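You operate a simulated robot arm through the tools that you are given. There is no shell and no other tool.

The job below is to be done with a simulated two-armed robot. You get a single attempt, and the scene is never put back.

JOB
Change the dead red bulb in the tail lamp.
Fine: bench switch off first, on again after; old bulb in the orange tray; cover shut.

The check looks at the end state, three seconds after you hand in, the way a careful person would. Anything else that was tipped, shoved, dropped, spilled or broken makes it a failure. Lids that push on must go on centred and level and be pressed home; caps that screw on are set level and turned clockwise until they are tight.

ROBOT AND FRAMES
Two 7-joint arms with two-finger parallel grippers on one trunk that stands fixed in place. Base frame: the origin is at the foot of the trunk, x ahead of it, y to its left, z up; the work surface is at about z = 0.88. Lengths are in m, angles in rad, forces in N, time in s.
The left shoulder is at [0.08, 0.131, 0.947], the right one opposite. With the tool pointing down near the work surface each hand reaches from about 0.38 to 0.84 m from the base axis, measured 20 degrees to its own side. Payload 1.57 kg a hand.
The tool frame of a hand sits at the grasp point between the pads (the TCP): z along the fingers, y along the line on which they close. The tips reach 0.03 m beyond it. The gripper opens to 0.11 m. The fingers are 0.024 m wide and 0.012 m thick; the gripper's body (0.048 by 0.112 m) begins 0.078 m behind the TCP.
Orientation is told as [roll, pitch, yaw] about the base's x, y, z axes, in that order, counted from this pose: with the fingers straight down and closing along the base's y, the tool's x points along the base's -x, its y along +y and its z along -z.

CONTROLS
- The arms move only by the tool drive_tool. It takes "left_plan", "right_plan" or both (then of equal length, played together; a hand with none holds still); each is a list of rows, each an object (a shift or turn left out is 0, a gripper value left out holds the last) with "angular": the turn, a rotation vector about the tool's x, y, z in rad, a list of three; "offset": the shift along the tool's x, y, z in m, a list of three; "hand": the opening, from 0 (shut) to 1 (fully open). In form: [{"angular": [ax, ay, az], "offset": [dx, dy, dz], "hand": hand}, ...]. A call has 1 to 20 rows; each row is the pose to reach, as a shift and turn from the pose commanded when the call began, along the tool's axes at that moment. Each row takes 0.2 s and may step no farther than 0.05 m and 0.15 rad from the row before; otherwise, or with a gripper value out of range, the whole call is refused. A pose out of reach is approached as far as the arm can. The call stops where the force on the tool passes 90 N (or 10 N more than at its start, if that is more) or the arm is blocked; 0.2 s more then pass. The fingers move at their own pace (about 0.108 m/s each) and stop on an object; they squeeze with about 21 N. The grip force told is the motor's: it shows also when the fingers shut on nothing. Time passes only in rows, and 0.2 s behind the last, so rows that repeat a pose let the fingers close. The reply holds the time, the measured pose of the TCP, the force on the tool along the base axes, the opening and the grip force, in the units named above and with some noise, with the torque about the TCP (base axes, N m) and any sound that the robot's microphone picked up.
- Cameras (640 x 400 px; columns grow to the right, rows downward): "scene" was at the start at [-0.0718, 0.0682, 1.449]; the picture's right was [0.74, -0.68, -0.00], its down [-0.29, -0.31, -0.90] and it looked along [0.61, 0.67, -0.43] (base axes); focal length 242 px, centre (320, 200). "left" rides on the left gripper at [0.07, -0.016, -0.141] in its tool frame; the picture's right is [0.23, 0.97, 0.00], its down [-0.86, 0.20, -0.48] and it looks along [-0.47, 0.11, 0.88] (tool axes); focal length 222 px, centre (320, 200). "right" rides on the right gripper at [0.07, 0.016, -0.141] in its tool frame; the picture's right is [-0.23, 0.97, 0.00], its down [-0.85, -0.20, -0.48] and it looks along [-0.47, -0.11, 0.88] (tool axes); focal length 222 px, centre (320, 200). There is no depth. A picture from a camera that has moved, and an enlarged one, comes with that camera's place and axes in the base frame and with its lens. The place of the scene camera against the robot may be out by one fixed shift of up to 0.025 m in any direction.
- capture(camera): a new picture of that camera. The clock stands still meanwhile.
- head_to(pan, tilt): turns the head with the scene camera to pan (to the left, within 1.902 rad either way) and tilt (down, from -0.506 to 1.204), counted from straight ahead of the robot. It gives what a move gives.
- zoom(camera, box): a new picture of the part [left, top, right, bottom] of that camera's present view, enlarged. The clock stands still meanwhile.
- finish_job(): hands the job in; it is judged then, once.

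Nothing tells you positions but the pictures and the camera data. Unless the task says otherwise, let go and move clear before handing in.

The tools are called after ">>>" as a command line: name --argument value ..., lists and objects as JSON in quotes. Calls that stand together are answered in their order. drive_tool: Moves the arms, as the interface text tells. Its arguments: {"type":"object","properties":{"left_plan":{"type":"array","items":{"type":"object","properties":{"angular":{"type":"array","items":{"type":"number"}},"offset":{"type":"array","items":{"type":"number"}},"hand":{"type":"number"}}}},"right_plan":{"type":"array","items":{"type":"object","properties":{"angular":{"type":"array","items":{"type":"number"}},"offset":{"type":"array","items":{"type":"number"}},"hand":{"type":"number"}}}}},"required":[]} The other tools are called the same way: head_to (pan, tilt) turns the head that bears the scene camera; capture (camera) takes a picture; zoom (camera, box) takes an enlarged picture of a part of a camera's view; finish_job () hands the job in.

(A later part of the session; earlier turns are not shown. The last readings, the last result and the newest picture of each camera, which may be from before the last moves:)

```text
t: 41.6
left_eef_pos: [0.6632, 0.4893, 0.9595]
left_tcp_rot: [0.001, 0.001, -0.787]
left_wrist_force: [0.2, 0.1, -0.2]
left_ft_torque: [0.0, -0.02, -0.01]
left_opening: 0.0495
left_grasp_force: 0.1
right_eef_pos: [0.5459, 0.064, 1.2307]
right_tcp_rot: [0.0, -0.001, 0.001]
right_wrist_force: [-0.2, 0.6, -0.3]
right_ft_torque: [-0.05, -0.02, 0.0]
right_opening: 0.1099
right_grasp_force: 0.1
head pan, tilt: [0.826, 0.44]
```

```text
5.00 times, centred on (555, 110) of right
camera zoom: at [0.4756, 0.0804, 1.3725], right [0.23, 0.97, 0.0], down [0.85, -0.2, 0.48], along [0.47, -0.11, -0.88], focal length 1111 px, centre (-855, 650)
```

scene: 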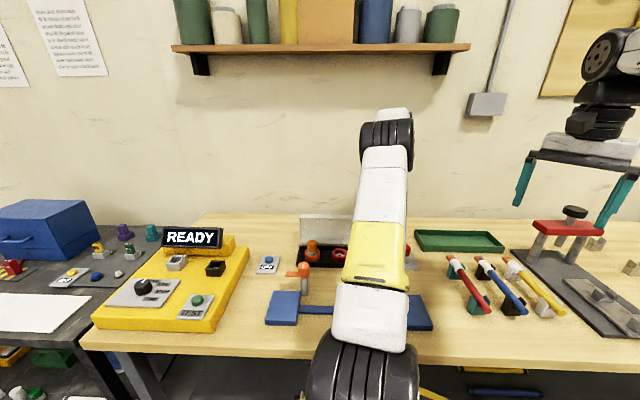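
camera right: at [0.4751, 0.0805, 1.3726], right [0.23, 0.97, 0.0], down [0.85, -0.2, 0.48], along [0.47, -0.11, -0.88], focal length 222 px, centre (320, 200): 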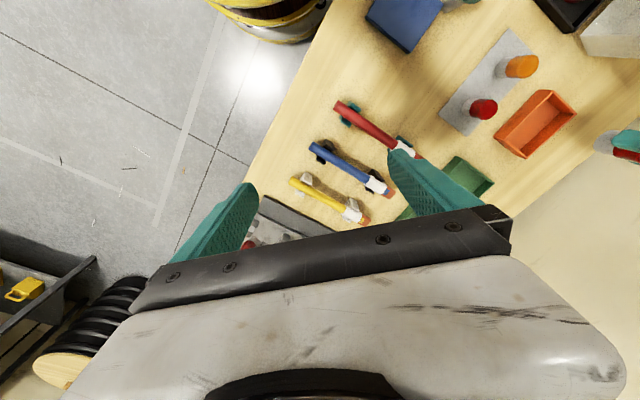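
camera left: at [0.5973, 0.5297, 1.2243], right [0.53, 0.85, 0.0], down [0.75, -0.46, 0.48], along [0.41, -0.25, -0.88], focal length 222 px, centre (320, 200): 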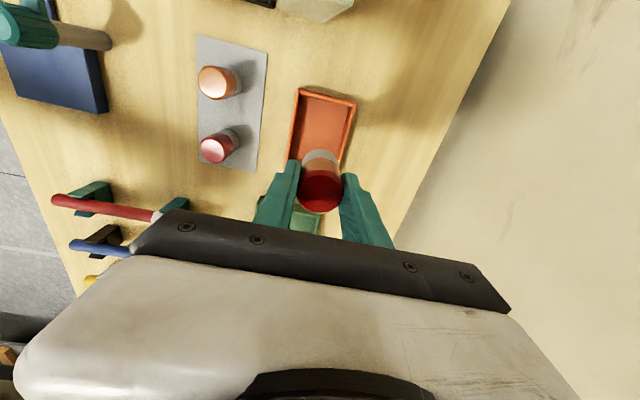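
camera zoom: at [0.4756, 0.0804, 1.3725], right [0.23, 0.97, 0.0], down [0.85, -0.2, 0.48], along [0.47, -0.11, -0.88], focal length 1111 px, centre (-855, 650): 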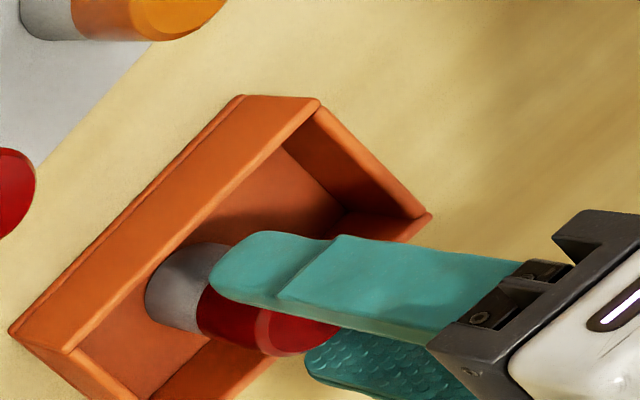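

The dead bulb stands upright in the orange tray. Next I'll rise and move above the red spare, which I put at about (0.595, 0.366).

>>> drive_tool --left_plan '[{"offset": [0, 0, -0.04], "hand": 0.55}, {"offset": [0, 0, -0.08], "hand": 0.55}, {"offset": [-0.008, -0.03, -0.1], "hand": 0.55}, {"offset": [-0.018, -0.065, -0.1], "hand": 0.55}, {"offset": [-0.028, -0.1, -0.1], "hand": 0.55}, {"offset": [-0.0392, -0.1355, -0.1], "hand": 0.55}]'

>>> capture --camera "left"

>>> zoom --camera "left" --box '[220, 60, 420, 250]'

>>> capture --camera "right"

```text
t: 43.0
left_eef_pos: [0.5944, 0.3649, 1.0588]
left_tcp_rot: [-0.001, -0.001, -0.783]
left_wrist_force: [-1.0, -0.1, -0.1]
left_ft_torque: [-0.03, 0.0, -0.01]
left_opening: 0.0605
left_grasp_force: 0.0
right_eef_pos: [0.546, 0.0637, 1.2314]
right_tcp_rot: [0.0, -0.001, 0.0]
right_wrist_force: [0.0, -0.3, -0.3]
right_ft_torque: [-0.03, -0.01, -0.02]
right_opening: 0.1103
right_grasp_force: 0.0
head pan, tilt: [0.826, 0.44]
```

```text
taken
camera left: at [0.5332, 0.4036, 1.2004], right [0.53, 0.85, 0.0], down [0.75, -0.46, 0.48], along [0.41, -0.25, -0.88], focal length 222 px, centre (320, 200)
```

left: 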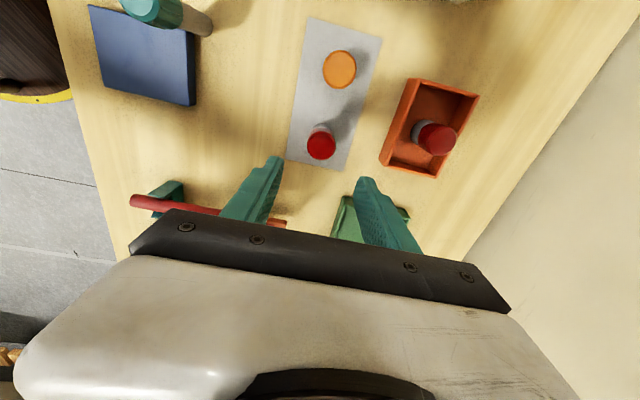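

```text
2.11 times, centred on (320, 155) of left
camera zoom: at [0.5332, 0.4036, 1.2004], right [0.53, 0.85, 0.0], down [0.75, -0.46, 0.48], along [0.41, -0.25, -0.88], focal length 468 px, centre (320, 295)
```

zoom: 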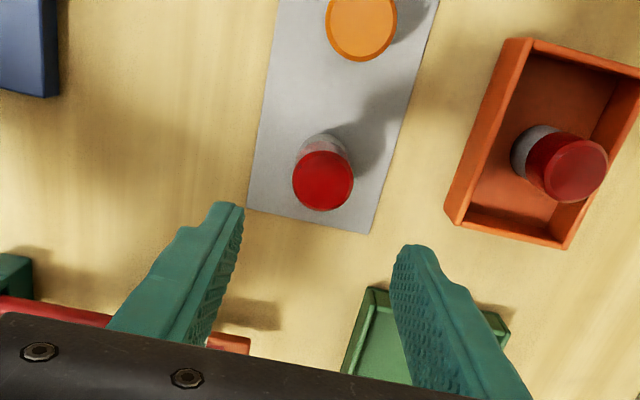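

```text
taken
camera right: at [0.4756, 0.0807, 1.3725], right [0.23, 0.97, 0.0], down [0.85, -0.2, 0.48], along [0.47, -0.11, -0.88], focal length 222 px, centre (320, 200)
```

right: 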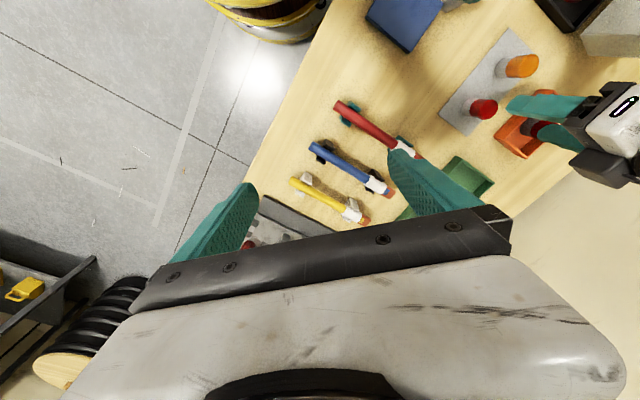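

The spare is nearly centred. I'll descend partway and re-check alignment at close range.

>>> drive_tool --left_plan '[{"offset": [0.001, 0.0015, 0.04], "hand": 0.55}, {"offset": [0.001, 0.0015, 0.075], "hand": 0.55}, {"offset": [0.001, 0.0015, 0.095], "hand": 0.55}, {"offset": [0.001, 0.0015, 0.11], "hand": 0.55}]'

>>> zoom --camera "left" --box '[220, 60, 420, 250]'

>>> zoom --camera "right" --box '[430, 20, 640, 170]'

```text
t: 44.0
left_eef_pos: [0.5952, 0.3675, 0.9502]
left_tcp_rot: [0.003, 0.0, -0.786]
left_wrist_force: [-0.9, -0.9, 0.8]
left_ft_torque: [0.0, -0.02, -0.01]
left_opening: 0.0608
left_grasp_force: 0.0
right_eef_pos: [0.5456, 0.0632, 1.2311]
right_tcp_rot: [-0.001, 0.001, 0.001]
right_wrist_force: [0.1, 0.4, 0.2]
right_ft_torque: [0.03, -0.01, 0.0]
right_opening: 0.1099
right_grasp_force: 0.1
head pan, tilt: [0.826, 0.44]
```

```text
2.11 times, centred on (320, 155) of left
camera zoom: at [0.5341, 0.405, 1.0913], right [0.53, 0.85, 0.0], down [0.75, -0.46, 0.48], along [0.41, -0.25, -0.88], focal length 468 px, centre (320, 295)
```

zoom: 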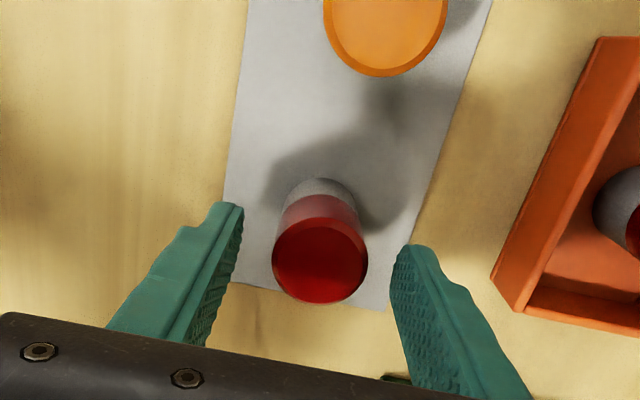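

```text
2.67 times, centred on (535, 95) of right
camera zoom: at [0.4754, 0.0803, 1.3726], right [0.23, 0.97, 0.0], down [0.85, -0.2, 0.48], along [0.47, -0.11, -0.88], focal length 592 px, centre (-253, 480)
```

zoom: 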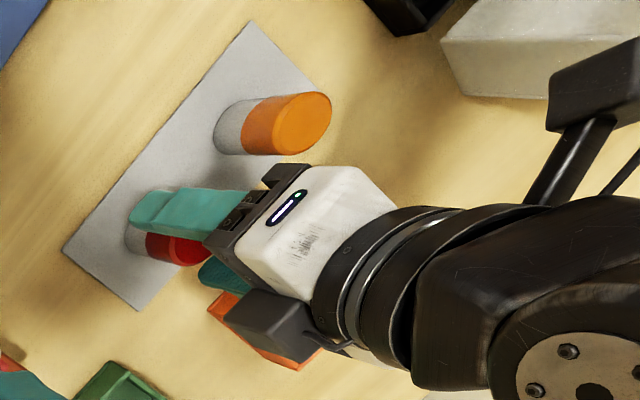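

Closing direction is centred; the bulb is within about 2 mm along the finger width. I'll lower to the gripping height and check again.

>>> drive_tool --left_plan '[{"offset": [0, 0, 0.005], "hand": 0.55}, {"offset": [0, 0, 0.009], "hand": 0.55}]'

>>> zoom --camera "left" --box '[220, 60, 420, 250]'

```text
t: 44.6
left_eef_pos: [0.5943, 0.3673, 0.9388]
left_tcp_rot: [0.0, 0.0, -0.786]
left_wrist_force: [-0.3, 0.3, 0.2]
left_ft_torque: [0.0, -0.05, 0.02]
left_opening: 0.0604
left_grasp_force: 0.0
right_eef_pos: [0.5452, 0.0636, 1.2315]
right_tcp_rot: [-0.001, 0.0, 0.0]
right_wrist_force: [-0.4, 0.1, -0.2]
right_ft_torque: [0.01, 0.0, 0.04]
right_opening: 0.11
right_grasp_force: 0.1
head pan, tilt: [0.826, 0.44]
```

```text
2.11 times, centred on (320, 155) of left
camera zoom: at [0.5339, 0.4051, 1.0813], right [0.53, 0.85, 0.0], down [0.75, -0.46, 0.48], along [0.41, -0.25, -0.88], focal length 468 px, centre (320, 295)
```

zoom: 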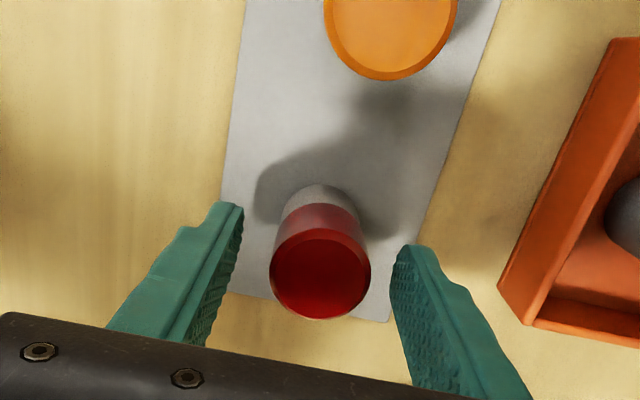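

The spare's top is a touch higher than assumed, so I'll raise 4 mm and shift 3 mm along the finger width to match the grip I had on the old bulb, then close.

>>> drive_tool --left_plan '[{"offset": [0.003, 0, -0.004], "hand": 0.55}, {"offset": [0.003, 0, -0.004], "hand": 0.55}]'

>>> zoom --camera "left" --box '[220, 60, 420, 250]'

```text
t: 45.2
left_eef_pos: [0.5931, 0.3701, 0.9437]
left_tcp_rot: [0.001, 0.0, -0.787]
left_wrist_force: [0.7, 0.0, 0.0]
left_ft_torque: [-0.01, 0.01, -0.02]
left_opening: 0.0606
left_grasp_force: 0.0
right_eef_pos: [0.5451, 0.0638, 1.2322]
right_tcp_rot: [-0.001, 0.0, 0.0]
right_wrist_force: [0.9, -0.2, -0.1]
right_ft_torque: [0.03, 0.0, 0.03]
right_opening: 0.1099
right_grasp_force: 0.1
head pan, tilt: [0.826, 0.44]
```

```text
2.11 times, centred on (320, 155) of left
camera zoom: at [0.5317, 0.4076, 1.0858], right [0.53, 0.85, 0.0], down [0.75, -0.46, 0.48], along [0.41, -0.25, -0.88], focal length 468 px, centre (320, 295)
```

zoom: 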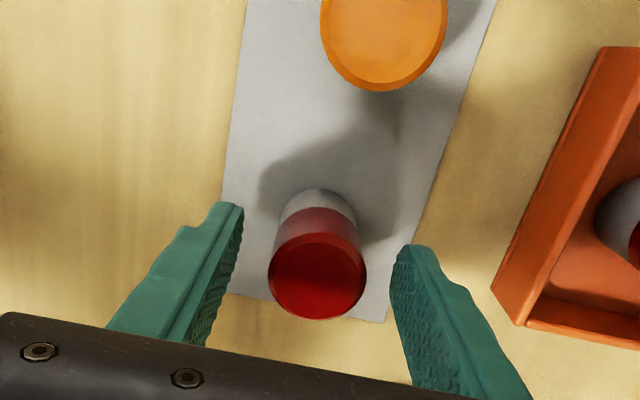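

The view now matches the earlier grip. Closing on the spare.

>>> drive_tool --left_plan '[{"hand": 0}, {"hand": 0}, {"hand": 0}]'

>>> zoom --camera "left" --box '[220, 60, 420, 250]'

```text
t: 46.0
left_eef_pos: [0.5922, 0.3703, 0.9439]
left_tcp_rot: [0.001, 0.001, -0.784]
left_wrist_force: [1.1, -0.7, 0.8]
left_ft_torque: [-0.02, -0.01, 0.0]
left_opening: 0.0326
left_grasp_force: 20.8
right_eef_pos: [0.5451, 0.0655, 1.2317]
right_tcp_rot: [0.0, 0.0, 0.001]
right_wrist_force: [0.2, -0.4, -0.7]
right_ft_torque: [0.04, 0.0, 0.0]
right_opening: 0.1102
right_grasp_force: 0.0
head pan, tilt: [0.826, 0.44]
```

```text
2.11 times, centred on (320, 155) of left
camera zoom: at [0.5317, 0.4075, 1.0857], right [0.53, 0.85, 0.0], down [0.75, -0.46, 0.48], along [0.41, -0.25, -0.88], focal length 468 px, centre (320, 295)
```

zoom: 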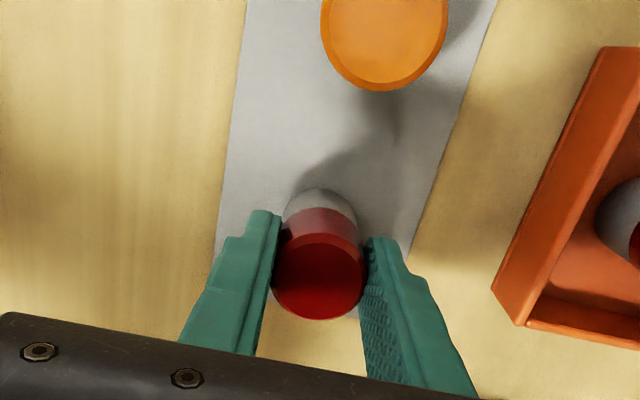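

Gripped at 33 mm with no side load. Lifting straight up and checking.

>>> drive_tool --left_plan '[{"offset": [0, 0, -0.003], "hand": 0}, {"offset": [0, 0, -0.01], "hand": 0}, {"offset": [0, 0, -0.03], "hand": 0}, {"offset": [0, 0, -0.07], "hand": 0}, {"offset": [0, 0, -0.11], "hand": 0}, {"offset": [0, 0, -0.14], "hand": 0}]'

>>> zoom --camera "left" --box '[220, 60, 420, 250]'

>>> zoom --camera "right" --box '[430, 0, 640, 150]'

```text
t: 47.4
left_eef_pos: [0.5954, 0.3706, 1.0843]
left_tcp_rot: [-0.001, 0.001, -0.786]
left_wrist_force: [-0.3, -0.8, -0.3]
left_ft_torque: [-0.03, -0.01, 0.02]
left_opening: 0.0324
left_grasp_force: 21.2
right_eef_pos: [0.5454, 0.0648, 1.232]
right_tcp_rot: [0.0, 0.0, -0.001]
right_wrist_force: [0.2, -0.3, 0.1]
right_ft_torque: [-0.02, 0.03, -0.01]
right_opening: 0.1098
right_grasp_force: 0.0
head pan, tilt: [0.826, 0.44]
```

```text
2.11 times, centred on (320, 155) of left
camera zoom: at [0.5346, 0.4086, 1.2265], right [0.53, 0.85, 0.0], down [0.75, -0.46, 0.48], along [0.41, -0.25, -0.88], focal length 468 px, centre (320, 295)
```

zoom: 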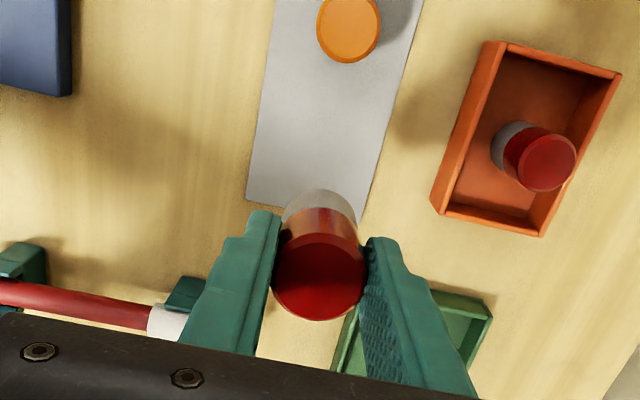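

```text
2.67 times, centred on (535, 75) of right
camera zoom: at [0.4756, 0.0804, 1.3725], right [0.23, 0.97, 0.0], down [0.85, -0.2, 0.48], along [0.47, -0.11, -0.88], focal length 592 px, centre (-253, 533)
```

zoom: 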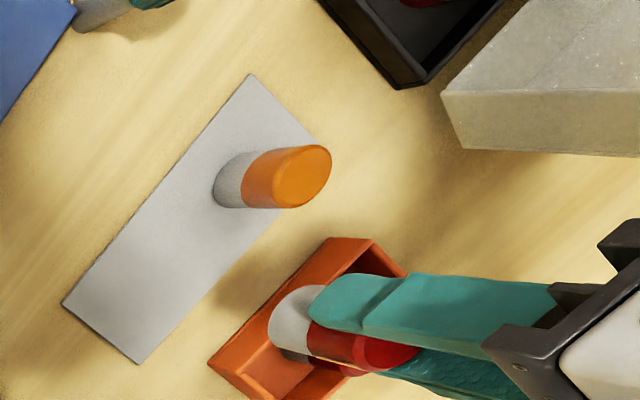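

The spare is up and hangs straight. I'll carry it along the bench to just above the empty socket.

>>> drive_tool --left_plan '[{"offset": [0.0435, -0.0003, 0], "hand": 0}, {"offset": [0.087, -0.0007, 0], "hand": 0}, {"offset": [0.1306, -0.001, 0], "hand": 0}, {"offset": [0.1741, -0.0014, 0], "hand": 0}, {"offset": [0.2176, -0.0017, 0], "hand": 0}]'

>>> capture --camera "left"

>>> zoom --camera "left" --box '[260, 90, 380, 220]'

```text
t: 48.6
left_eef_pos: [0.4376, 0.5214, 1.0819]
left_tcp_rot: [0.002, 0.0, -0.787]
left_wrist_force: [0.0, 0.1, 0.0]
left_ft_torque: [0.0, 0.04, 0.03]
left_opening: 0.0325
left_grasp_force: 21.7
right_eef_pos: [0.545, 0.0635, 1.2312]
right_tcp_rot: [0.0, 0.0, -0.001]
right_wrist_force: [0.2, -0.2, 0.5]
right_ft_torque: [-0.02, 0.0, 0.01]
right_opening: 0.11
right_grasp_force: 0.0
head pan, tilt: [0.826, 0.44]
```

```text
taken
camera left: at [0.3768, 0.5597, 1.2246], right [0.53, 0.85, 0.0], down [0.75, -0.46, 0.48], along [0.41, -0.25, -0.88], focal length 222 px, centre (320, 200)
```

left: 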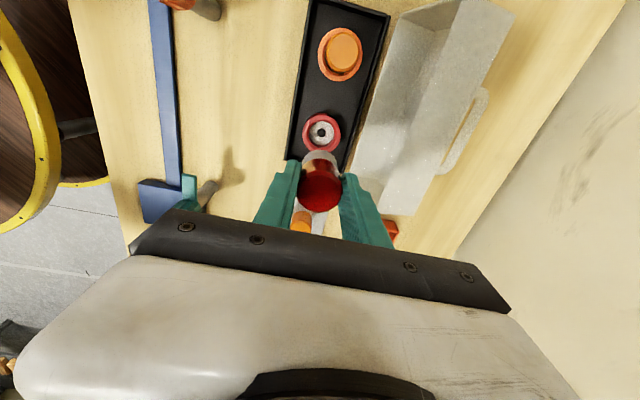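

```text
3.08 times, centred on (320, 155) of left
camera zoom: at [0.3768, 0.5597, 1.2246], right [0.53, 0.85, 0.0], down [0.75, -0.46, 0.48], along [0.41, -0.25, -0.88], focal length 684 px, centre (320, 338)
```

zoom: 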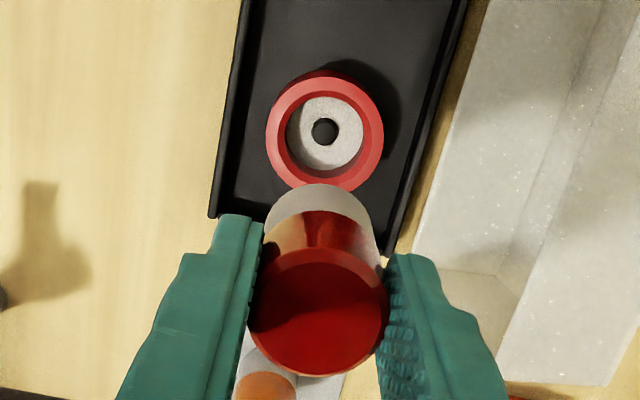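

The view matches the one when the old bulb came out. Lowering to just above the collar for a check.

>>> drive_tool --left_plan '[{"offset": [0, 0, 0.035], "hand": 0}, {"offset": [0, 0, 0.07], "hand": 0}, {"offset": [0, 0, 0.097], "hand": 0}]'

>>> zoom --camera "left" --box '[260, 90, 380, 220]'

>>> zoom --camera "scene" --box '[270, 190, 390, 290]'

```text
t: 49.4
left_eef_pos: [0.4377, 0.5224, 0.9857]
left_tcp_rot: [-0.002, -0.001, -0.785]
left_wrist_force: [-0.3, 0.2, -0.5]
left_ft_torque: [-0.03, -0.01, -0.01]
left_opening: 0.0325
left_grasp_force: 21.1
right_eef_pos: [0.5445, 0.0649, 1.2321]
right_tcp_rot: [0.0, 0.0, 0.0]
right_wrist_force: [-0.4, 0.2, 0.0]
right_ft_torque: [-0.02, -0.02, 0.0]
right_opening: 0.11
right_grasp_force: 0.1
head pan, tilt: [0.826, 0.44]
```

```text
3.08 times, centred on (320, 155) of left
camera zoom: at [0.3765, 0.5605, 1.1281], right [0.53, 0.85, 0.0], down [0.75, -0.46, 0.48], along [0.41, -0.25, -0.88], focal length 684 px, centre (320, 338)
```

zoom: 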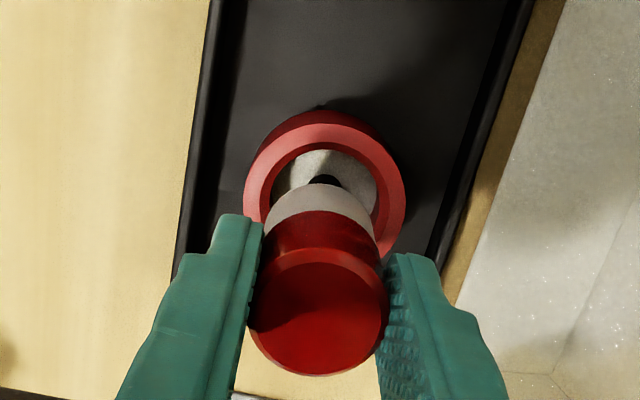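

```text
4.00 times, centred on (330, 240) of scene
camera zoom: at [-0.0719, 0.0681, 1.449], right [0.74, -0.68, 0.0], down [-0.29, -0.31, -0.9], along [0.61, 0.67, -0.43], focal length 969 px, centre (280, 40)
```

zoom: 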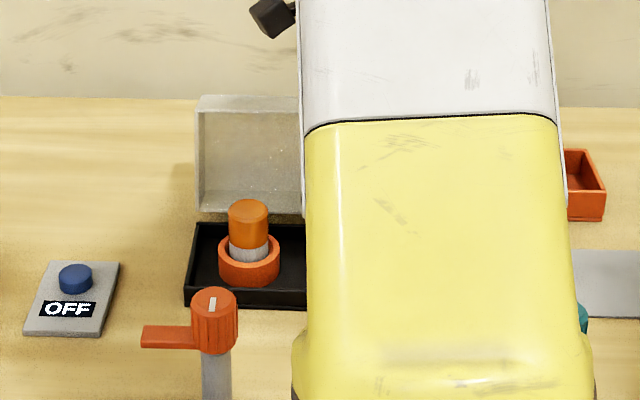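

The bulb is above the socket; images suggest the socket centre is 1–2 mm further back-left, so I'll correct by 1.5 mm each way and lower in small steps, watching the force.

>>> drive_tool --left_plan '[{"offset": [0.0015, 0.0015, 0.0], "hand": 0}, {"offset": [0.0015, 0.0015, 0.008], "hand": 0}, {"offset": [0.0015, 0.0015, 0.015], "hand": 0}, {"offset": [0.0015, 0.0015, 0.02], "hand": 0}]'

>>> zoom --camera "left" --box '[260, 90, 380, 220]'

```text
t: 50.4
left_eef_pos: [0.4371, 0.5256, 0.9671]
left_tcp_rot: [-0.001, -0.001, -0.785]
left_wrist_force: [-3.0, 1.9, 4.3]
left_ft_torque: [0.06, 0.03, -0.04]
left_opening: 0.0328
left_grasp_force: 21.1
right_eef_pos: [0.5458, 0.0637, 1.2304]
right_tcp_rot: [0.001, 0.0, 0.001]
right_wrist_force: [-0.1, 0.2, -0.5]
right_ft_torque: [-0.04, -0.01, -0.01]
right_opening: 0.1098
right_grasp_force: 0.2
head pan, tilt: [0.826, 0.44]
```

```text
3.08 times, centred on (320, 155) of left
camera zoom: at [0.3762, 0.5629, 1.1086], right [0.53, 0.85, 0.0], down [0.75, -0.46, 0.48], along [0.41, -0.25, -0.88], focal length 684 px, centre (320, 338)
```

zoom: 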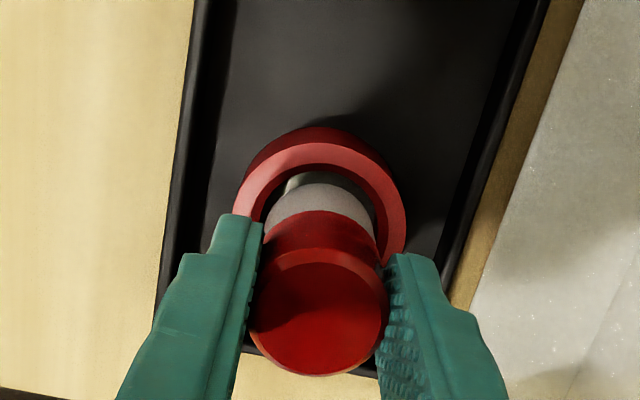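

Light contact on the collar's right side, pushing the bulb left. I'll shift another 1.5–2 mm left and continue down.

>>> drive_tool --left_plan '[{"offset": [0.001, 0, -0.002], "hand": 0}, {"offset": [0.002, 0, -0.002], "hand": 0}, {"offset": [0.002, 0, 0.001], "hand": 0}, {"offset": [0.002, 0, 0.004], "hand": 0}]'

>>> zoom --camera "left" --box '[260, 90, 380, 220]'

```text
t: 51.4
left_eef_pos: [0.4365, 0.5265, 0.9625]
left_tcp_rot: [0.001, -0.001, -0.786]
left_wrist_force: [0.5, -0.6, -0.1]
left_ft_torque: [0.02, -0.01, 0.0]
left_opening: 0.0325
left_grasp_force: 20.7
right_eef_pos: [0.546, 0.0638, 1.2321]
right_tcp_rot: [0.002, 0.0, -0.002]
right_wrist_force: [0.0, -1.0, -0.4]
right_ft_torque: [0.0, -0.01, -0.02]
right_opening: 0.1098
right_grasp_force: 0.0
head pan, tilt: [0.826, 0.44]
```

```text
3.08 times, centred on (320, 155) of left
camera zoom: at [0.3759, 0.5642, 1.1041], right [0.53, 0.85, 0.0], down [0.75, -0.46, 0.48], along [0.41, -0.25, -0.88], focal length 684 px, centre (320, 338)
```

zoom: 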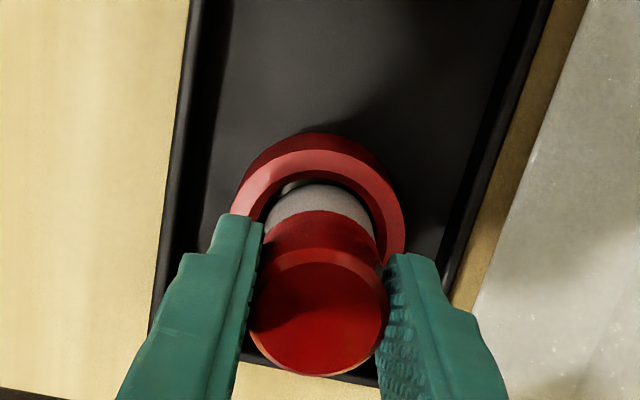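

It slipped in freely with no side force. Continuing down to the seat.

>>> drive_tool --left_plan '[{"offset": [0, 0, 0.003], "hand": 0}, {"offset": [0, 0, 0.006], "hand": 0}, {"offset": [0, 0, 0.009], "hand": 0}]'

>>> drive_tool --left_plan '[{"offset": [0, 0, 0.0025], "hand": 0}]'

>>> drive_tool --left_plan '[{"offset": [0, 0, 0.0025], "hand": 0}]'

>>> zoom --camera "left" --box '[260, 90, 380, 220]'

```text
t: 52.2
left_eef_pos: [0.4363, 0.5263, 0.9533]
left_tcp_rot: [-0.001, 0.0, -0.785]
left_wrist_force: [-0.9, -0.5, -0.4]
left_ft_torque: [-0.01, 0.01, 0.02]
left_opening: 0.0325
left_grasp_force: 21.2
right_eef_pos: [0.5453, 0.0633, 1.2312]
right_tcp_rot: [-0.001, 0.0, -0.001]
right_wrist_force: [-0.3, -0.6, -0.3]
right_ft_torque: [0.05, 0.0, -0.01]
right_opening: 0.1099
right_grasp_force: 0.0
head pan, tilt: [0.826, 0.44]
```

```text
t: 52.6
left_eef_pos: [0.4361, 0.5267, 0.9512]
left_tcp_rot: [0.001, 0.0, -0.785]
left_wrist_force: [-1.6, -1.9, 15.2]
left_ft_torque: [-0.07, 0.01, 0.0]
left_opening: 0.0322
left_grasp_force: 21.5
right_eef_pos: [0.5447, 0.0646, 1.2319]
right_tcp_rot: [0.002, -0.001, -0.001]
right_wrist_force: [1.3, 0.3, -0.2]
right_ft_torque: [0.02, 0.01, 0.0]
right_opening: 0.1102
right_grasp_force: 0.0
head pan, tilt: [0.826, 0.44]
```

```text
t: 53.0
left_eef_pos: [0.4367, 0.5258, 0.9489]
left_tcp_rot: [0.003, -0.002, -0.785]
left_wrist_force: [-0.4, -1.8, 15.8]
left_ft_torque: [-0.19, 0.08, -0.02]
left_opening: 0.0326
left_grasp_force: 21.0
right_eef_pos: [0.5459, 0.0633, 1.2312]
right_tcp_rot: [0.0, -0.002, 0.0]
right_wrist_force: [0.0, 0.2, -0.8]
right_ft_torque: [-0.03, 0.0, -0.02]
right_opening: 0.1101
right_grasp_force: 0.1
head pan, tilt: [0.826, 0.44]
```

```text
3.08 times, centred on (320, 155) of left
camera zoom: at [0.3753, 0.5643, 1.0906], right [0.53, 0.85, 0.0], down [0.75, -0.46, 0.48], along [0.41, -0.25, -0.88], focal length 684 px, centre (320, 338)
```

zoom: 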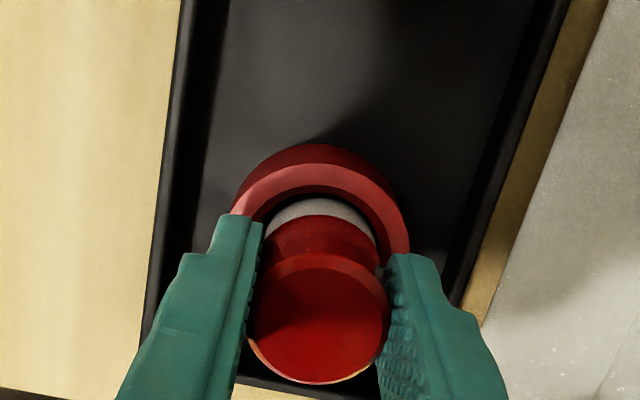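

Solid contact with about 15 N and the pads began to slip, so the bulb is resting on something at TCP z≈0.951. I'll release it and compare how deep it sits against the amber bulb.

>>> drive_tool --left_plan '[{"offset": [0, 0, -0.001], "hand": 0.4}, {"offset": [0, 0, -0.001], "hand": 0.55}, {"offset": [0, 0, -0.01], "hand": 0.55}, {"offset": [0, 0, -0.04], "hand": 0.55}]'

>>> capture --camera "left"

>>> zoom --camera "left" --box '[250, 0, 430, 200]'

```text
t: 54.0
left_eef_pos: [0.4374, 0.5256, 0.9875]
left_tcp_rot: [-0.001, 0.001, -0.785]
left_wrist_force: [1.0, 0.0, -0.2]
left_ft_torque: [0.0, 0.04, -0.01]
left_opening: 0.0604
left_grasp_force: 0.0
right_eef_pos: [0.5453, 0.065, 1.2317]
right_tcp_rot: [0.0, 0.0, 0.0]
right_wrist_force: [0.3, 0.4, -0.2]
right_ft_torque: [-0.02, 0.01, 0.02]
right_opening: 0.11
right_grasp_force: 0.1
head pan, tilt: [0.826, 0.44]
```

```text
taken
camera left: at [0.3766, 0.564, 1.1296], right [0.53, 0.85, 0.0], down [0.75, -0.46, 0.48], along [0.41, -0.25, -0.88], focal length 222 px, centre (320, 200)
```

left: 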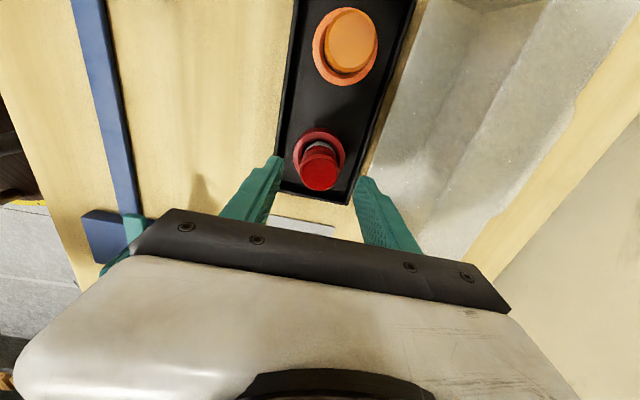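

```text
2.00 times, centred on (340, 100) of left
camera zoom: at [0.3766, 0.564, 1.1296], right [0.53, 0.85, 0.0], down [0.75, -0.46, 0.48], along [0.41, -0.25, -0.88], focal length 444 px, centre (280, 400)
```

zoom: 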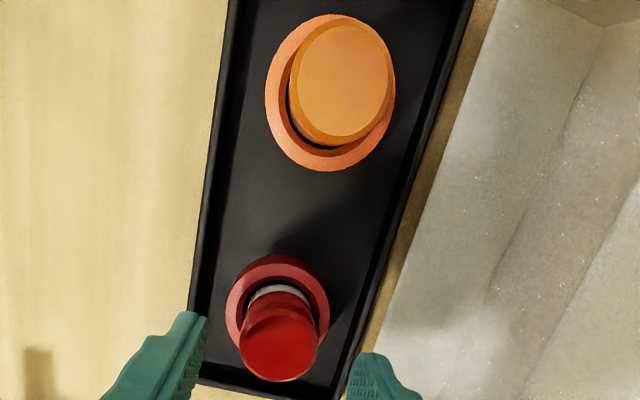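

I'll return to exactly the earlier overhead viewpoint so that the new bulb can be compared with the pictures of the old one in place.

>>> drive_tool --left_plan '[{"offset": [-0.003, 0.004, -0.04], "hand": 0.55}, {"offset": [-0.007, 0.009, -0.08], "hand": 0.7}, {"offset": [-0.011, 0.014, -0.12], "hand": 0.7}, {"offset": [-0.0143, 0.0192, -0.165], "hand": 0.7}]'

>>> zoom --camera "left" --box '[280, 10, 380, 150]'

>>> zoom --camera "left" --box '[290, 85, 340, 145]'

```text
t: 55.0
left_eef_pos: [0.4605, 0.5292, 1.1557]
left_tcp_rot: [-0.001, -0.001, -0.785]
left_wrist_force: [0.6, -0.3, -0.2]
left_ft_torque: [-0.01, 0.04, -0.02]
left_opening: 0.0772
left_grasp_force: 0.1
right_eef_pos: [0.5457, 0.0646, 1.2305]
right_tcp_rot: [0.001, 0.001, -0.002]
right_wrist_force: [0.6, 0.6, 0.1]
right_ft_torque: [-0.02, -0.01, 0.0]
right_opening: 0.11
right_grasp_force: 0.1
head pan, tilt: [0.826, 0.44]
```

```text
2.86 times, centred on (330, 80) of left
camera zoom: at [0.3995, 0.5669, 1.2967], right [0.53, 0.85, 0.0], down [0.75, -0.46, 0.48], along [0.41, -0.25, -0.88], focal length 635 px, centre (291, 543)
```

zoom: 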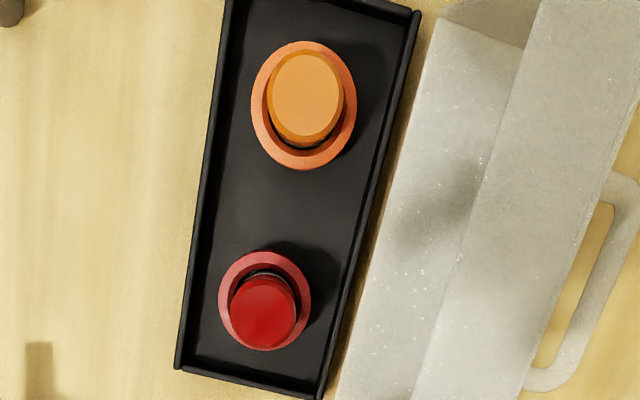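

```text
6.67 times, centred on (315, 115) of left
camera zoom: at [0.3995, 0.5669, 1.2967], right [0.53, 0.85, 0.0], down [0.75, -0.46, 0.48], along [0.41, -0.25, -0.88], focal length 1481 px, centre (353, 767)
```

zoom: 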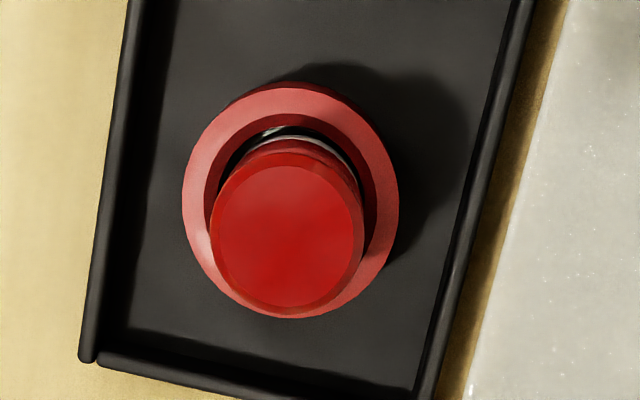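

Seen from above the new bulb sits very much as the old one did, but I want to be sure about its depth. I'll take a low oblique view from the left, comparing its height with the amber bulb.

>>> drive_tool --left_plan '[{"offset": [0.01, -0.001, 0.01], "angular": [0, -0.133, 0]}, {"offset": [0.02, -0.001, 0.025], "angular": [0, -0.266, 0]}, {"offset": [0.03, -0.002, 0.04], "angular": [0, -0.4, 0]}, {"offset": [0.04, -0.003, 0.06], "angular": [0, -0.533, 0]}, {"offset": [0.05, -0.004, 0.08], "angular": [0, -0.666, 0]}, {"offset": [0.06, -0.004, 0.1], "angular": [0, -0.8, 0]}]'

>>> capture --camera "left"

>>> zoom --camera "left" --box '[230, 30, 430, 220]'

```text
t: 56.4
left_eef_pos: [0.4153, 0.5688, 1.0549]
left_tcp_rot: [0.003, -0.803, -0.785]
left_wrist_force: [0.9, 0.1, 0.0]
left_ft_torque: [0.02, 0.02, 0.01]
left_opening: 0.0773
left_grasp_force: 0.0
right_eef_pos: [0.5461, 0.0634, 1.2312]
right_tcp_rot: [0.001, 0.0, -0.001]
right_wrist_force: [-0.6, 0.1, -0.2]
right_ft_torque: [0.04, 0.02, -0.03]
right_opening: 0.1099
right_grasp_force: 0.1
head pan, tilt: [0.826, 0.44]
```

```text
taken
camera left: at [0.2972, 0.6641, 1.1031], right [0.58, 0.8, -0.16], down [0.32, -0.04, 0.95], along [0.75, -0.6, -0.28], focal length 222 px, centre (320, 200)
```

left: 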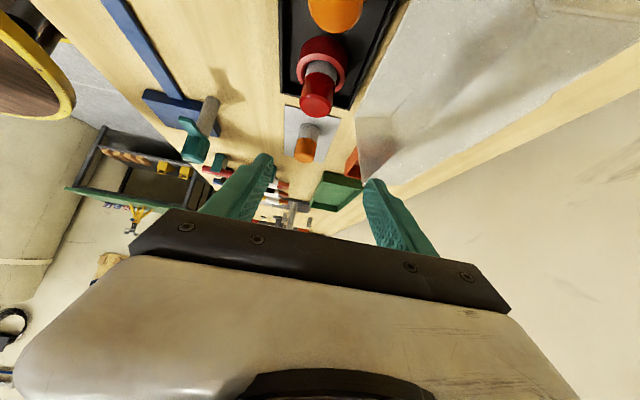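

```text
2.11 times, centred on (330, 125) of left
camera zoom: at [0.2972, 0.6641, 1.1031], right [0.58, 0.8, -0.16], down [0.32, -0.04, 0.95], along [0.75, -0.6, -0.28], focal length 468 px, centre (299, 358)
```

zoom: 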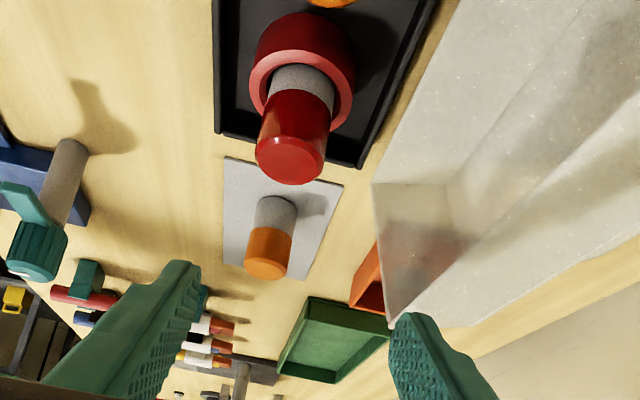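

I need the amber bulb in the same picture, so I'll slide the hand about 9 cm further left.

>>> drive_tool --left_plan '[{"offset": [0.031, 0, -0.032]}, {"offset": [0.0627, 0, -0.0645]}]'

>>> zoom --camera "left" --box '[230, 30, 430, 220]'

>>> zoom --camera "left" --box '[270, 60, 370, 160]'

```text
t: 57.0
left_eef_pos: [0.3524, 0.6329, 1.0549]
left_tcp_rot: [-0.002, -0.801, -0.785]
left_wrist_force: [0.3, -0.8, 0.4]
left_ft_torque: [0.01, 0.06, -0.02]
left_opening: 0.0771
left_grasp_force: 0.1
right_eef_pos: [0.5456, 0.0627, 1.2313]
right_tcp_rot: [0.0, 0.001, 0.0]
right_wrist_force: [-0.1, 0.3, -0.1]
right_ft_torque: [0.07, 0.02, 0.0]
right_opening: 0.1097
right_grasp_force: 0.2
head pan, tilt: [0.826, 0.44]
```

```text
2.11 times, centred on (330, 125) of left
camera zoom: at [0.2338, 0.7285, 1.1039], right [0.58, 0.8, -0.16], down [0.32, -0.04, 0.95], along [0.75, -0.6, -0.28], focal length 468 px, centre (299, 358)
```

zoom: 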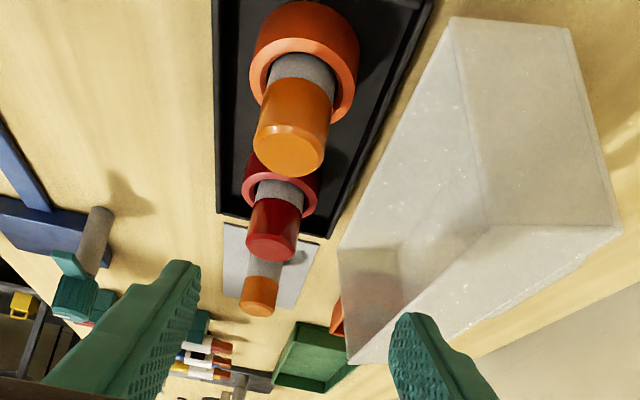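

```text
4.00 times, centred on (320, 110) of left
camera zoom: at [0.2338, 0.7285, 1.1039], right [0.58, 0.8, -0.16], down [0.32, -0.04, 0.95], along [0.75, -0.6, -0.28], focal length 888 px, centre (320, 560)
```

zoom: 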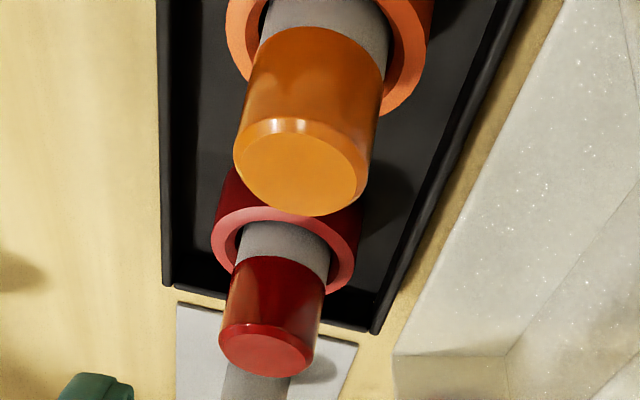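

From equivalent viewpoints the new red bulb and the amber bulb stick out equally, so the new one is home. Now to shut the cover: I'll level the hand and go back above the handle by the way I came out.

>>> drive_tool --left_plan '[{"offset": [-0.009, 0, -0.009], "angular": [0, 0.133, 0], "hand": 0.7}, {"offset": [-0.018, 0, -0.0175], "angular": [0, 0.266, 0], "hand": 0.6}, {"offset": [-0.027, 0, -0.026], "angular": [0, 0.4, 0], "hand": 0.5}, {"offset": [-0.036, 0, -0.035], "angular": [0, 0.533, 0], "hand": 0.4}, {"offset": [-0.04, 0, -0.04], "angular": [0, 0.666, 0], "hand": 0.3}, {"offset": [-0.0466, 0, -0.0453], "angular": [0, 0.8, 0], "hand": 0.24}]'

```text
t: 58.4
left_eef_pos: [0.3515, 0.6346, 1.1203]
left_tcp_rot: [0.001, 0.001, -0.785]
left_wrist_force: [-0.5, -0.2, 0.7]
left_ft_torque: [0.0, 0.0, -0.01]
left_opening: 0.0266
left_grasp_force: 0.1
right_eef_pos: [0.5449, 0.0658, 1.2317]
right_tcp_rot: [-0.001, 0.0, 0.0]
right_wrist_force: [-0.1, 0.9, 0.3]
right_ft_torque: [-0.01, -0.02, 0.02]
right_opening: 0.11
right_grasp_force: 0.1
head pan, tilt: [0.826, 0.44]
```

Level again. Moving over the handle of the open cover at safe height and checking alignment.

>>> drive_tool --left_plan '[{"offset": [-0.022, 0.037, 0], "hand": 0.24}, {"offset": [-0.044, 0.0735, 0], "hand": 0.24}, {"offset": [-0.066, 0.11, 0], "hand": 0.24}, {"offset": [-0.088, 0.147, 0], "hand": 0.24}]'

>>> capture --camera "left"

>>> zoom --camera "left" --box '[220, 60, 420, 250]'

```text
t: 59.4
left_eef_pos: [0.5198, 0.6756, 1.1169]
left_tcp_rot: [-0.002, -0.001, -0.784]
left_wrist_force: [-0.3, -0.3, 1.6]
left_ft_torque: [0.01, -0.07, -0.02]
left_opening: 0.0265
left_grasp_force: 0.1
right_eef_pos: [0.5444, 0.0649, 1.2319]
right_tcp_rot: [-0.001, -0.003, 0.0]
right_wrist_force: [0.1, -0.8, -0.4]
right_ft_torque: [0.03, -0.05, 0.0]
right_opening: 0.1101
right_grasp_force: 0.1
head pan, tilt: [0.826, 0.44]
```

```text
taken
camera left: at [0.4586, 0.7133, 1.2601], right [0.53, 0.85, 0.0], down [0.75, -0.46, 0.48], along [0.41, -0.25, -0.88], focal length 222 px, centre (320, 200)
```

left: 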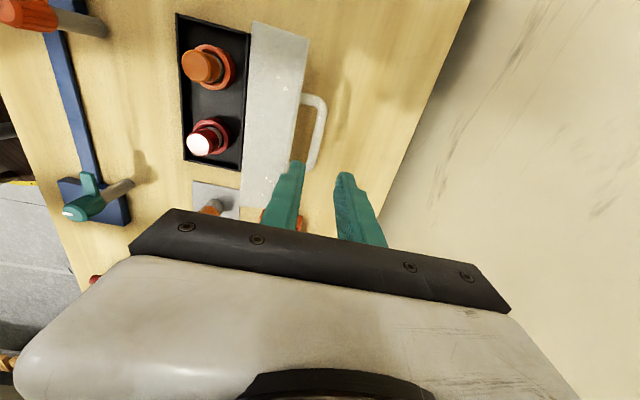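

```text
2.11 times, centred on (320, 155) of left
camera zoom: at [0.4586, 0.7133, 1.2601], right [0.53, 0.85, 0.0], down [0.75, -0.46, 0.48], along [0.41, -0.25, -0.88], focal length 468 px, centre (320, 295)
```

zoom: 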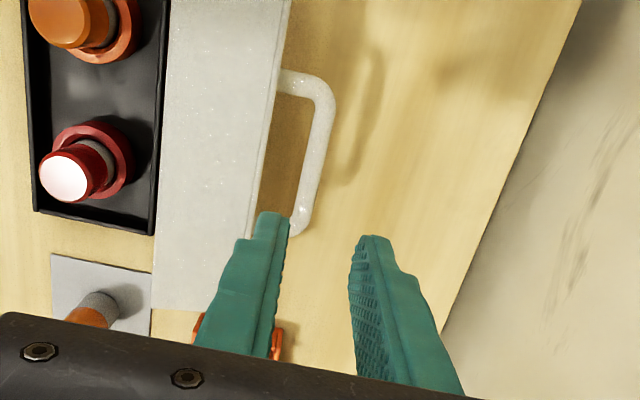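

The handle is a few millimetres forward of the hand's centre. I'll descend part way, just above the bar and cover edge, and compare at close range.

>>> drive_tool --left_plan '[{"offset": [0, -0.001, 0.035], "hand": 0.22}, {"offset": [0, -0.001, 0.07], "hand": 0.22}, {"offset": [0, -0.001, 0.1], "hand": 0.22}]'

>>> zoom --camera "left" --box '[220, 60, 420, 250]'

```text
t: 60.2
left_eef_pos: [0.5175, 0.6744, 1.0182]
left_tcp_rot: [0.001, 0.0, -0.784]
left_wrist_force: [1.2, -0.9, 0.2]
left_ft_torque: [0.0, -0.02, 0.0]
left_opening: 0.0241
left_grasp_force: 0.1
right_eef_pos: [0.5452, 0.0636, 1.2307]
right_tcp_rot: [-0.001, 0.001, 0.0]
right_wrist_force: [-0.2, 0.4, -0.3]
right_ft_torque: [-0.01, 0.0, -0.02]
right_opening: 0.1096
right_grasp_force: 0.1
head pan, tilt: [0.826, 0.44]
```

```text
2.11 times, centred on (320, 155) of left
camera zoom: at [0.4564, 0.7122, 1.1593], right [0.53, 0.85, 0.0], down [0.75, -0.46, 0.48], along [0.41, -0.25, -0.88], focal length 468 px, centre (320, 295)
```

zoom: 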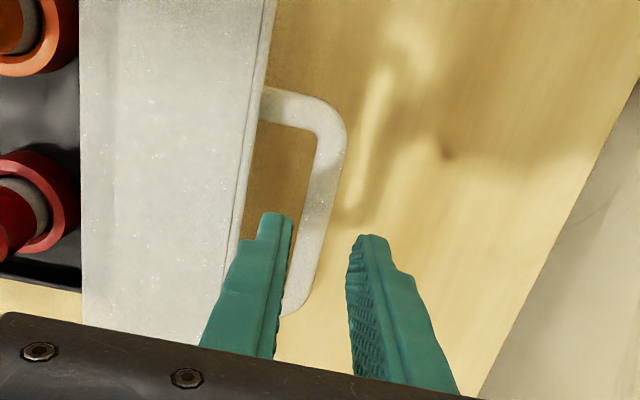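

The bar is centred between the fingers. Descending onto it with force watch.

>>> drive_tool --left_plan '[{"offset": [0, 0.001, 0.02], "hand": 0.22}, {"offset": [0, 0.001, 0.04], "hand": 0.22}, {"offset": [0, 0.001, 0.052], "hand": 0.22}, {"offset": [0, 0.001, 0.062], "hand": 0.22}]'

>>> zoom --camera "left" --box '[220, 60, 420, 250]'

```text
t: 61.2
left_eef_pos: [0.5179, 0.6743, 0.9576]
left_tcp_rot: [0.0, 0.002, -0.785]
left_wrist_force: [0.0, 0.2, -1.3]
left_ft_torque: [-0.02, -0.01, 0.01]
left_opening: 0.0242
left_grasp_force: 0.1
right_eef_pos: [0.5456, 0.0644, 1.2318]
right_tcp_rot: [-0.001, -0.001, -0.001]
right_wrist_force: [0.2, 0.2, 1.2]
right_ft_torque: [-0.01, 0.02, 0.01]
right_opening: 0.1097
right_grasp_force: 0.0
head pan, tilt: [0.826, 0.44]
```

```text
2.11 times, centred on (320, 155) of left
camera zoom: at [0.4563, 0.7129, 1.0984], right [0.53, 0.85, 0.0], down [0.75, -0.46, 0.48], along [0.41, -0.25, -0.88], focal length 468 px, centre (320, 295)
```

zoom: 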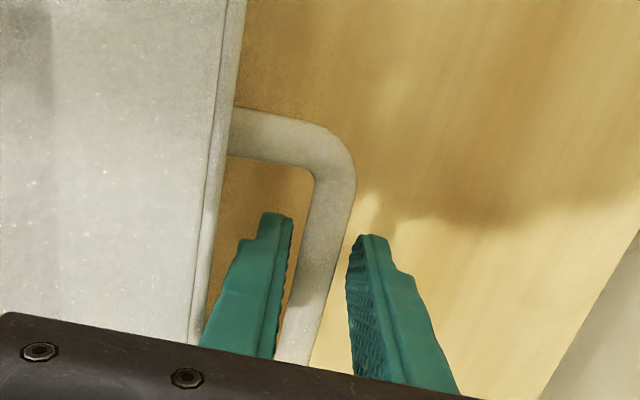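

The bar lies between the fingers. Lowering 3 mm to the same grip height as before and closing.

>>> drive_tool --left_plan '[{"offset": [0, 0, 0.003], "hand": 0.22}, {"offset": [0, 0, 0.003], "hand": 0}, {"offset": [0, 0, 0.003], "hand": 0}, {"offset": [0, 0, 0.003], "hand": 0}]'

```text
t: 62.2
left_eef_pos: [0.5144, 0.6731, 0.9529]
left_tcp_rot: [-0.005, 0.001, -0.783]
left_wrist_force: [-22.9, -23.8, -0.1]
left_ft_torque: [0.18, -0.19, -0.56]
left_opening: 0.0126
left_grasp_force: 29.6
right_eef_pos: [0.5441, 0.064, 1.2313]
right_tcp_rot: [0.001, 0.0, -0.001]
right_wrist_force: [0.4, -0.1, 0.3]
right_ft_torque: [-0.01, 0.0, 0.01]
right_opening: 0.1097
right_grasp_force: 0.1
head pan, tilt: [0.826, 0.44]
```

Gripped; the bar is about 4 mm forward of the commanded line, which the first closing step will relieve. I'll now retrace the arc forward, starting with about 15°.

>>> drive_tool --left_plan '[{"offset": [0, -0.0035, -0.0027], "hand": 0}, {"offset": [0, -0.0076, -0.0117], "hand": 0}, {"offset": [0, -0.0131, -0.0203], "hand": 0}, {"offset": [0, -0.0193, -0.0284], "hand": 0}]'

>>> zoom --camera "left" --box '[160, 0, 440, 250]'

```text
t: 63.2
left_eef_pos: [0.502, 0.6607, 0.9819]
left_tcp_rot: [-0.008, 0.0, -0.786]
left_wrist_force: [-17.9, -17.0, -23.7]
left_ft_torque: [0.37, 0.18, -0.72]
left_opening: 0.0126
left_grasp_force: 30.2
right_eef_pos: [0.5466, 0.0658, 1.2307]
right_tcp_rot: [0.0, 0.0, 0.001]
right_wrist_force: [0.0, -0.7, 0.2]
right_ft_torque: [0.03, -0.02, -0.01]
right_opening: 0.1097
right_grasp_force: 0.2
head pan, tilt: [0.826, 0.44]
```

```text
1.60 times, centred on (300, 125) of left
camera zoom: at [0.4415, 0.6984, 1.1227], right [0.53, 0.85, -0.01], down [0.75, -0.46, 0.48], along [0.4, -0.26, -0.88], focal length 355 px, centre (352, 320)
```

zoom: 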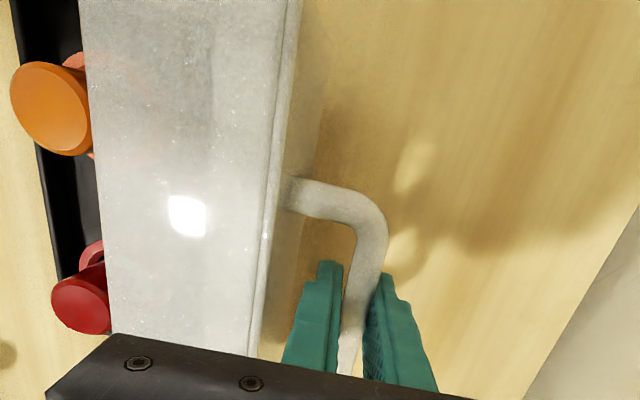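

Moving well; the force is pointing to the hinge, so I'll use a slightly smaller radius and continue to about upright.

>>> drive_tool --left_plan '[{"offset": [0, -0.0082, -0.0061], "hand": 0}, {"offset": [0, -0.0156, -0.0128], "hand": 0}, {"offset": [0, -0.0235, -0.0189], "hand": 0}, {"offset": [0, -0.0319, -0.0243], "hand": 0}, {"offset": [0, -0.0408, -0.0289], "hand": 0}, {"offset": [0, -0.05, -0.0327], "hand": 0}]'

```text
t: 64.6
left_eef_pos: [0.4705, 0.6261, 1.0162]
left_tcp_rot: [0.003, 0.0, -0.785]
left_wrist_force: [-4.8, 2.8, -8.1]
left_ft_torque: [0.27, 0.21, -0.73]
left_opening: 0.0126
left_grasp_force: 29.8
right_eef_pos: [0.5445, 0.0654, 1.231]
right_tcp_rot: [0.001, 0.001, 0.002]
right_wrist_force: [0.3, 0.3, -0.6]
right_ft_torque: [-0.01, -0.01, 0.02]
right_opening: 0.1098
right_grasp_force: 0.0
head pan, tilt: [0.826, 0.44]
```

Forces are low. Continuing over the top of the arc.

>>> drive_tool --left_plan '[{"offset": [0, -0.0096, -0.003], "hand": 0}, {"offset": [0, -0.0193, -0.0052], "hand": 0}, {"offset": [0, -0.0292, -0.0065], "hand": 0}, {"offset": [0, -0.0392, -0.0069], "hand": 0}, {"offset": [0, -0.0492, -0.0065], "hand": 0}, {"offset": [0, -0.0591, -0.0052], "hand": 0}]'

>>> capture --camera "left"

```text
t: 66.0
left_eef_pos: [0.4349, 0.5915, 1.0224]
left_tcp_rot: [0.032, 0.0, -0.787]
left_wrist_force: [37.0, 45.2, -4.6]
left_ft_torque: [5.3, -4.21, -1.6]
left_opening: 0.0122
left_grasp_force: 29.8
right_eef_pos: [0.5472, 0.0654, 1.231]
right_tcp_rot: [-0.003, -0.002, 0.001]
right_wrist_force: [0.0, 0.1, -0.9]
right_ft_torque: [-0.02, 0.0, 0.0]
right_opening: 0.11
right_grasp_force: 0.0
head pan, tilt: [0.826, 0.44]
```

```text
taken
camera left: at [0.3709, 0.6271, 1.1637], right [0.53, 0.85, 0.03], down [0.73, -0.48, 0.48], along [0.43, -0.23, -0.87], focal length 222 px, centre (320, 200)
```

left: 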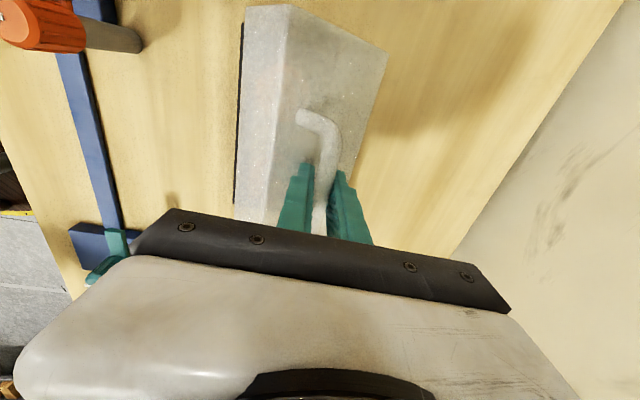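

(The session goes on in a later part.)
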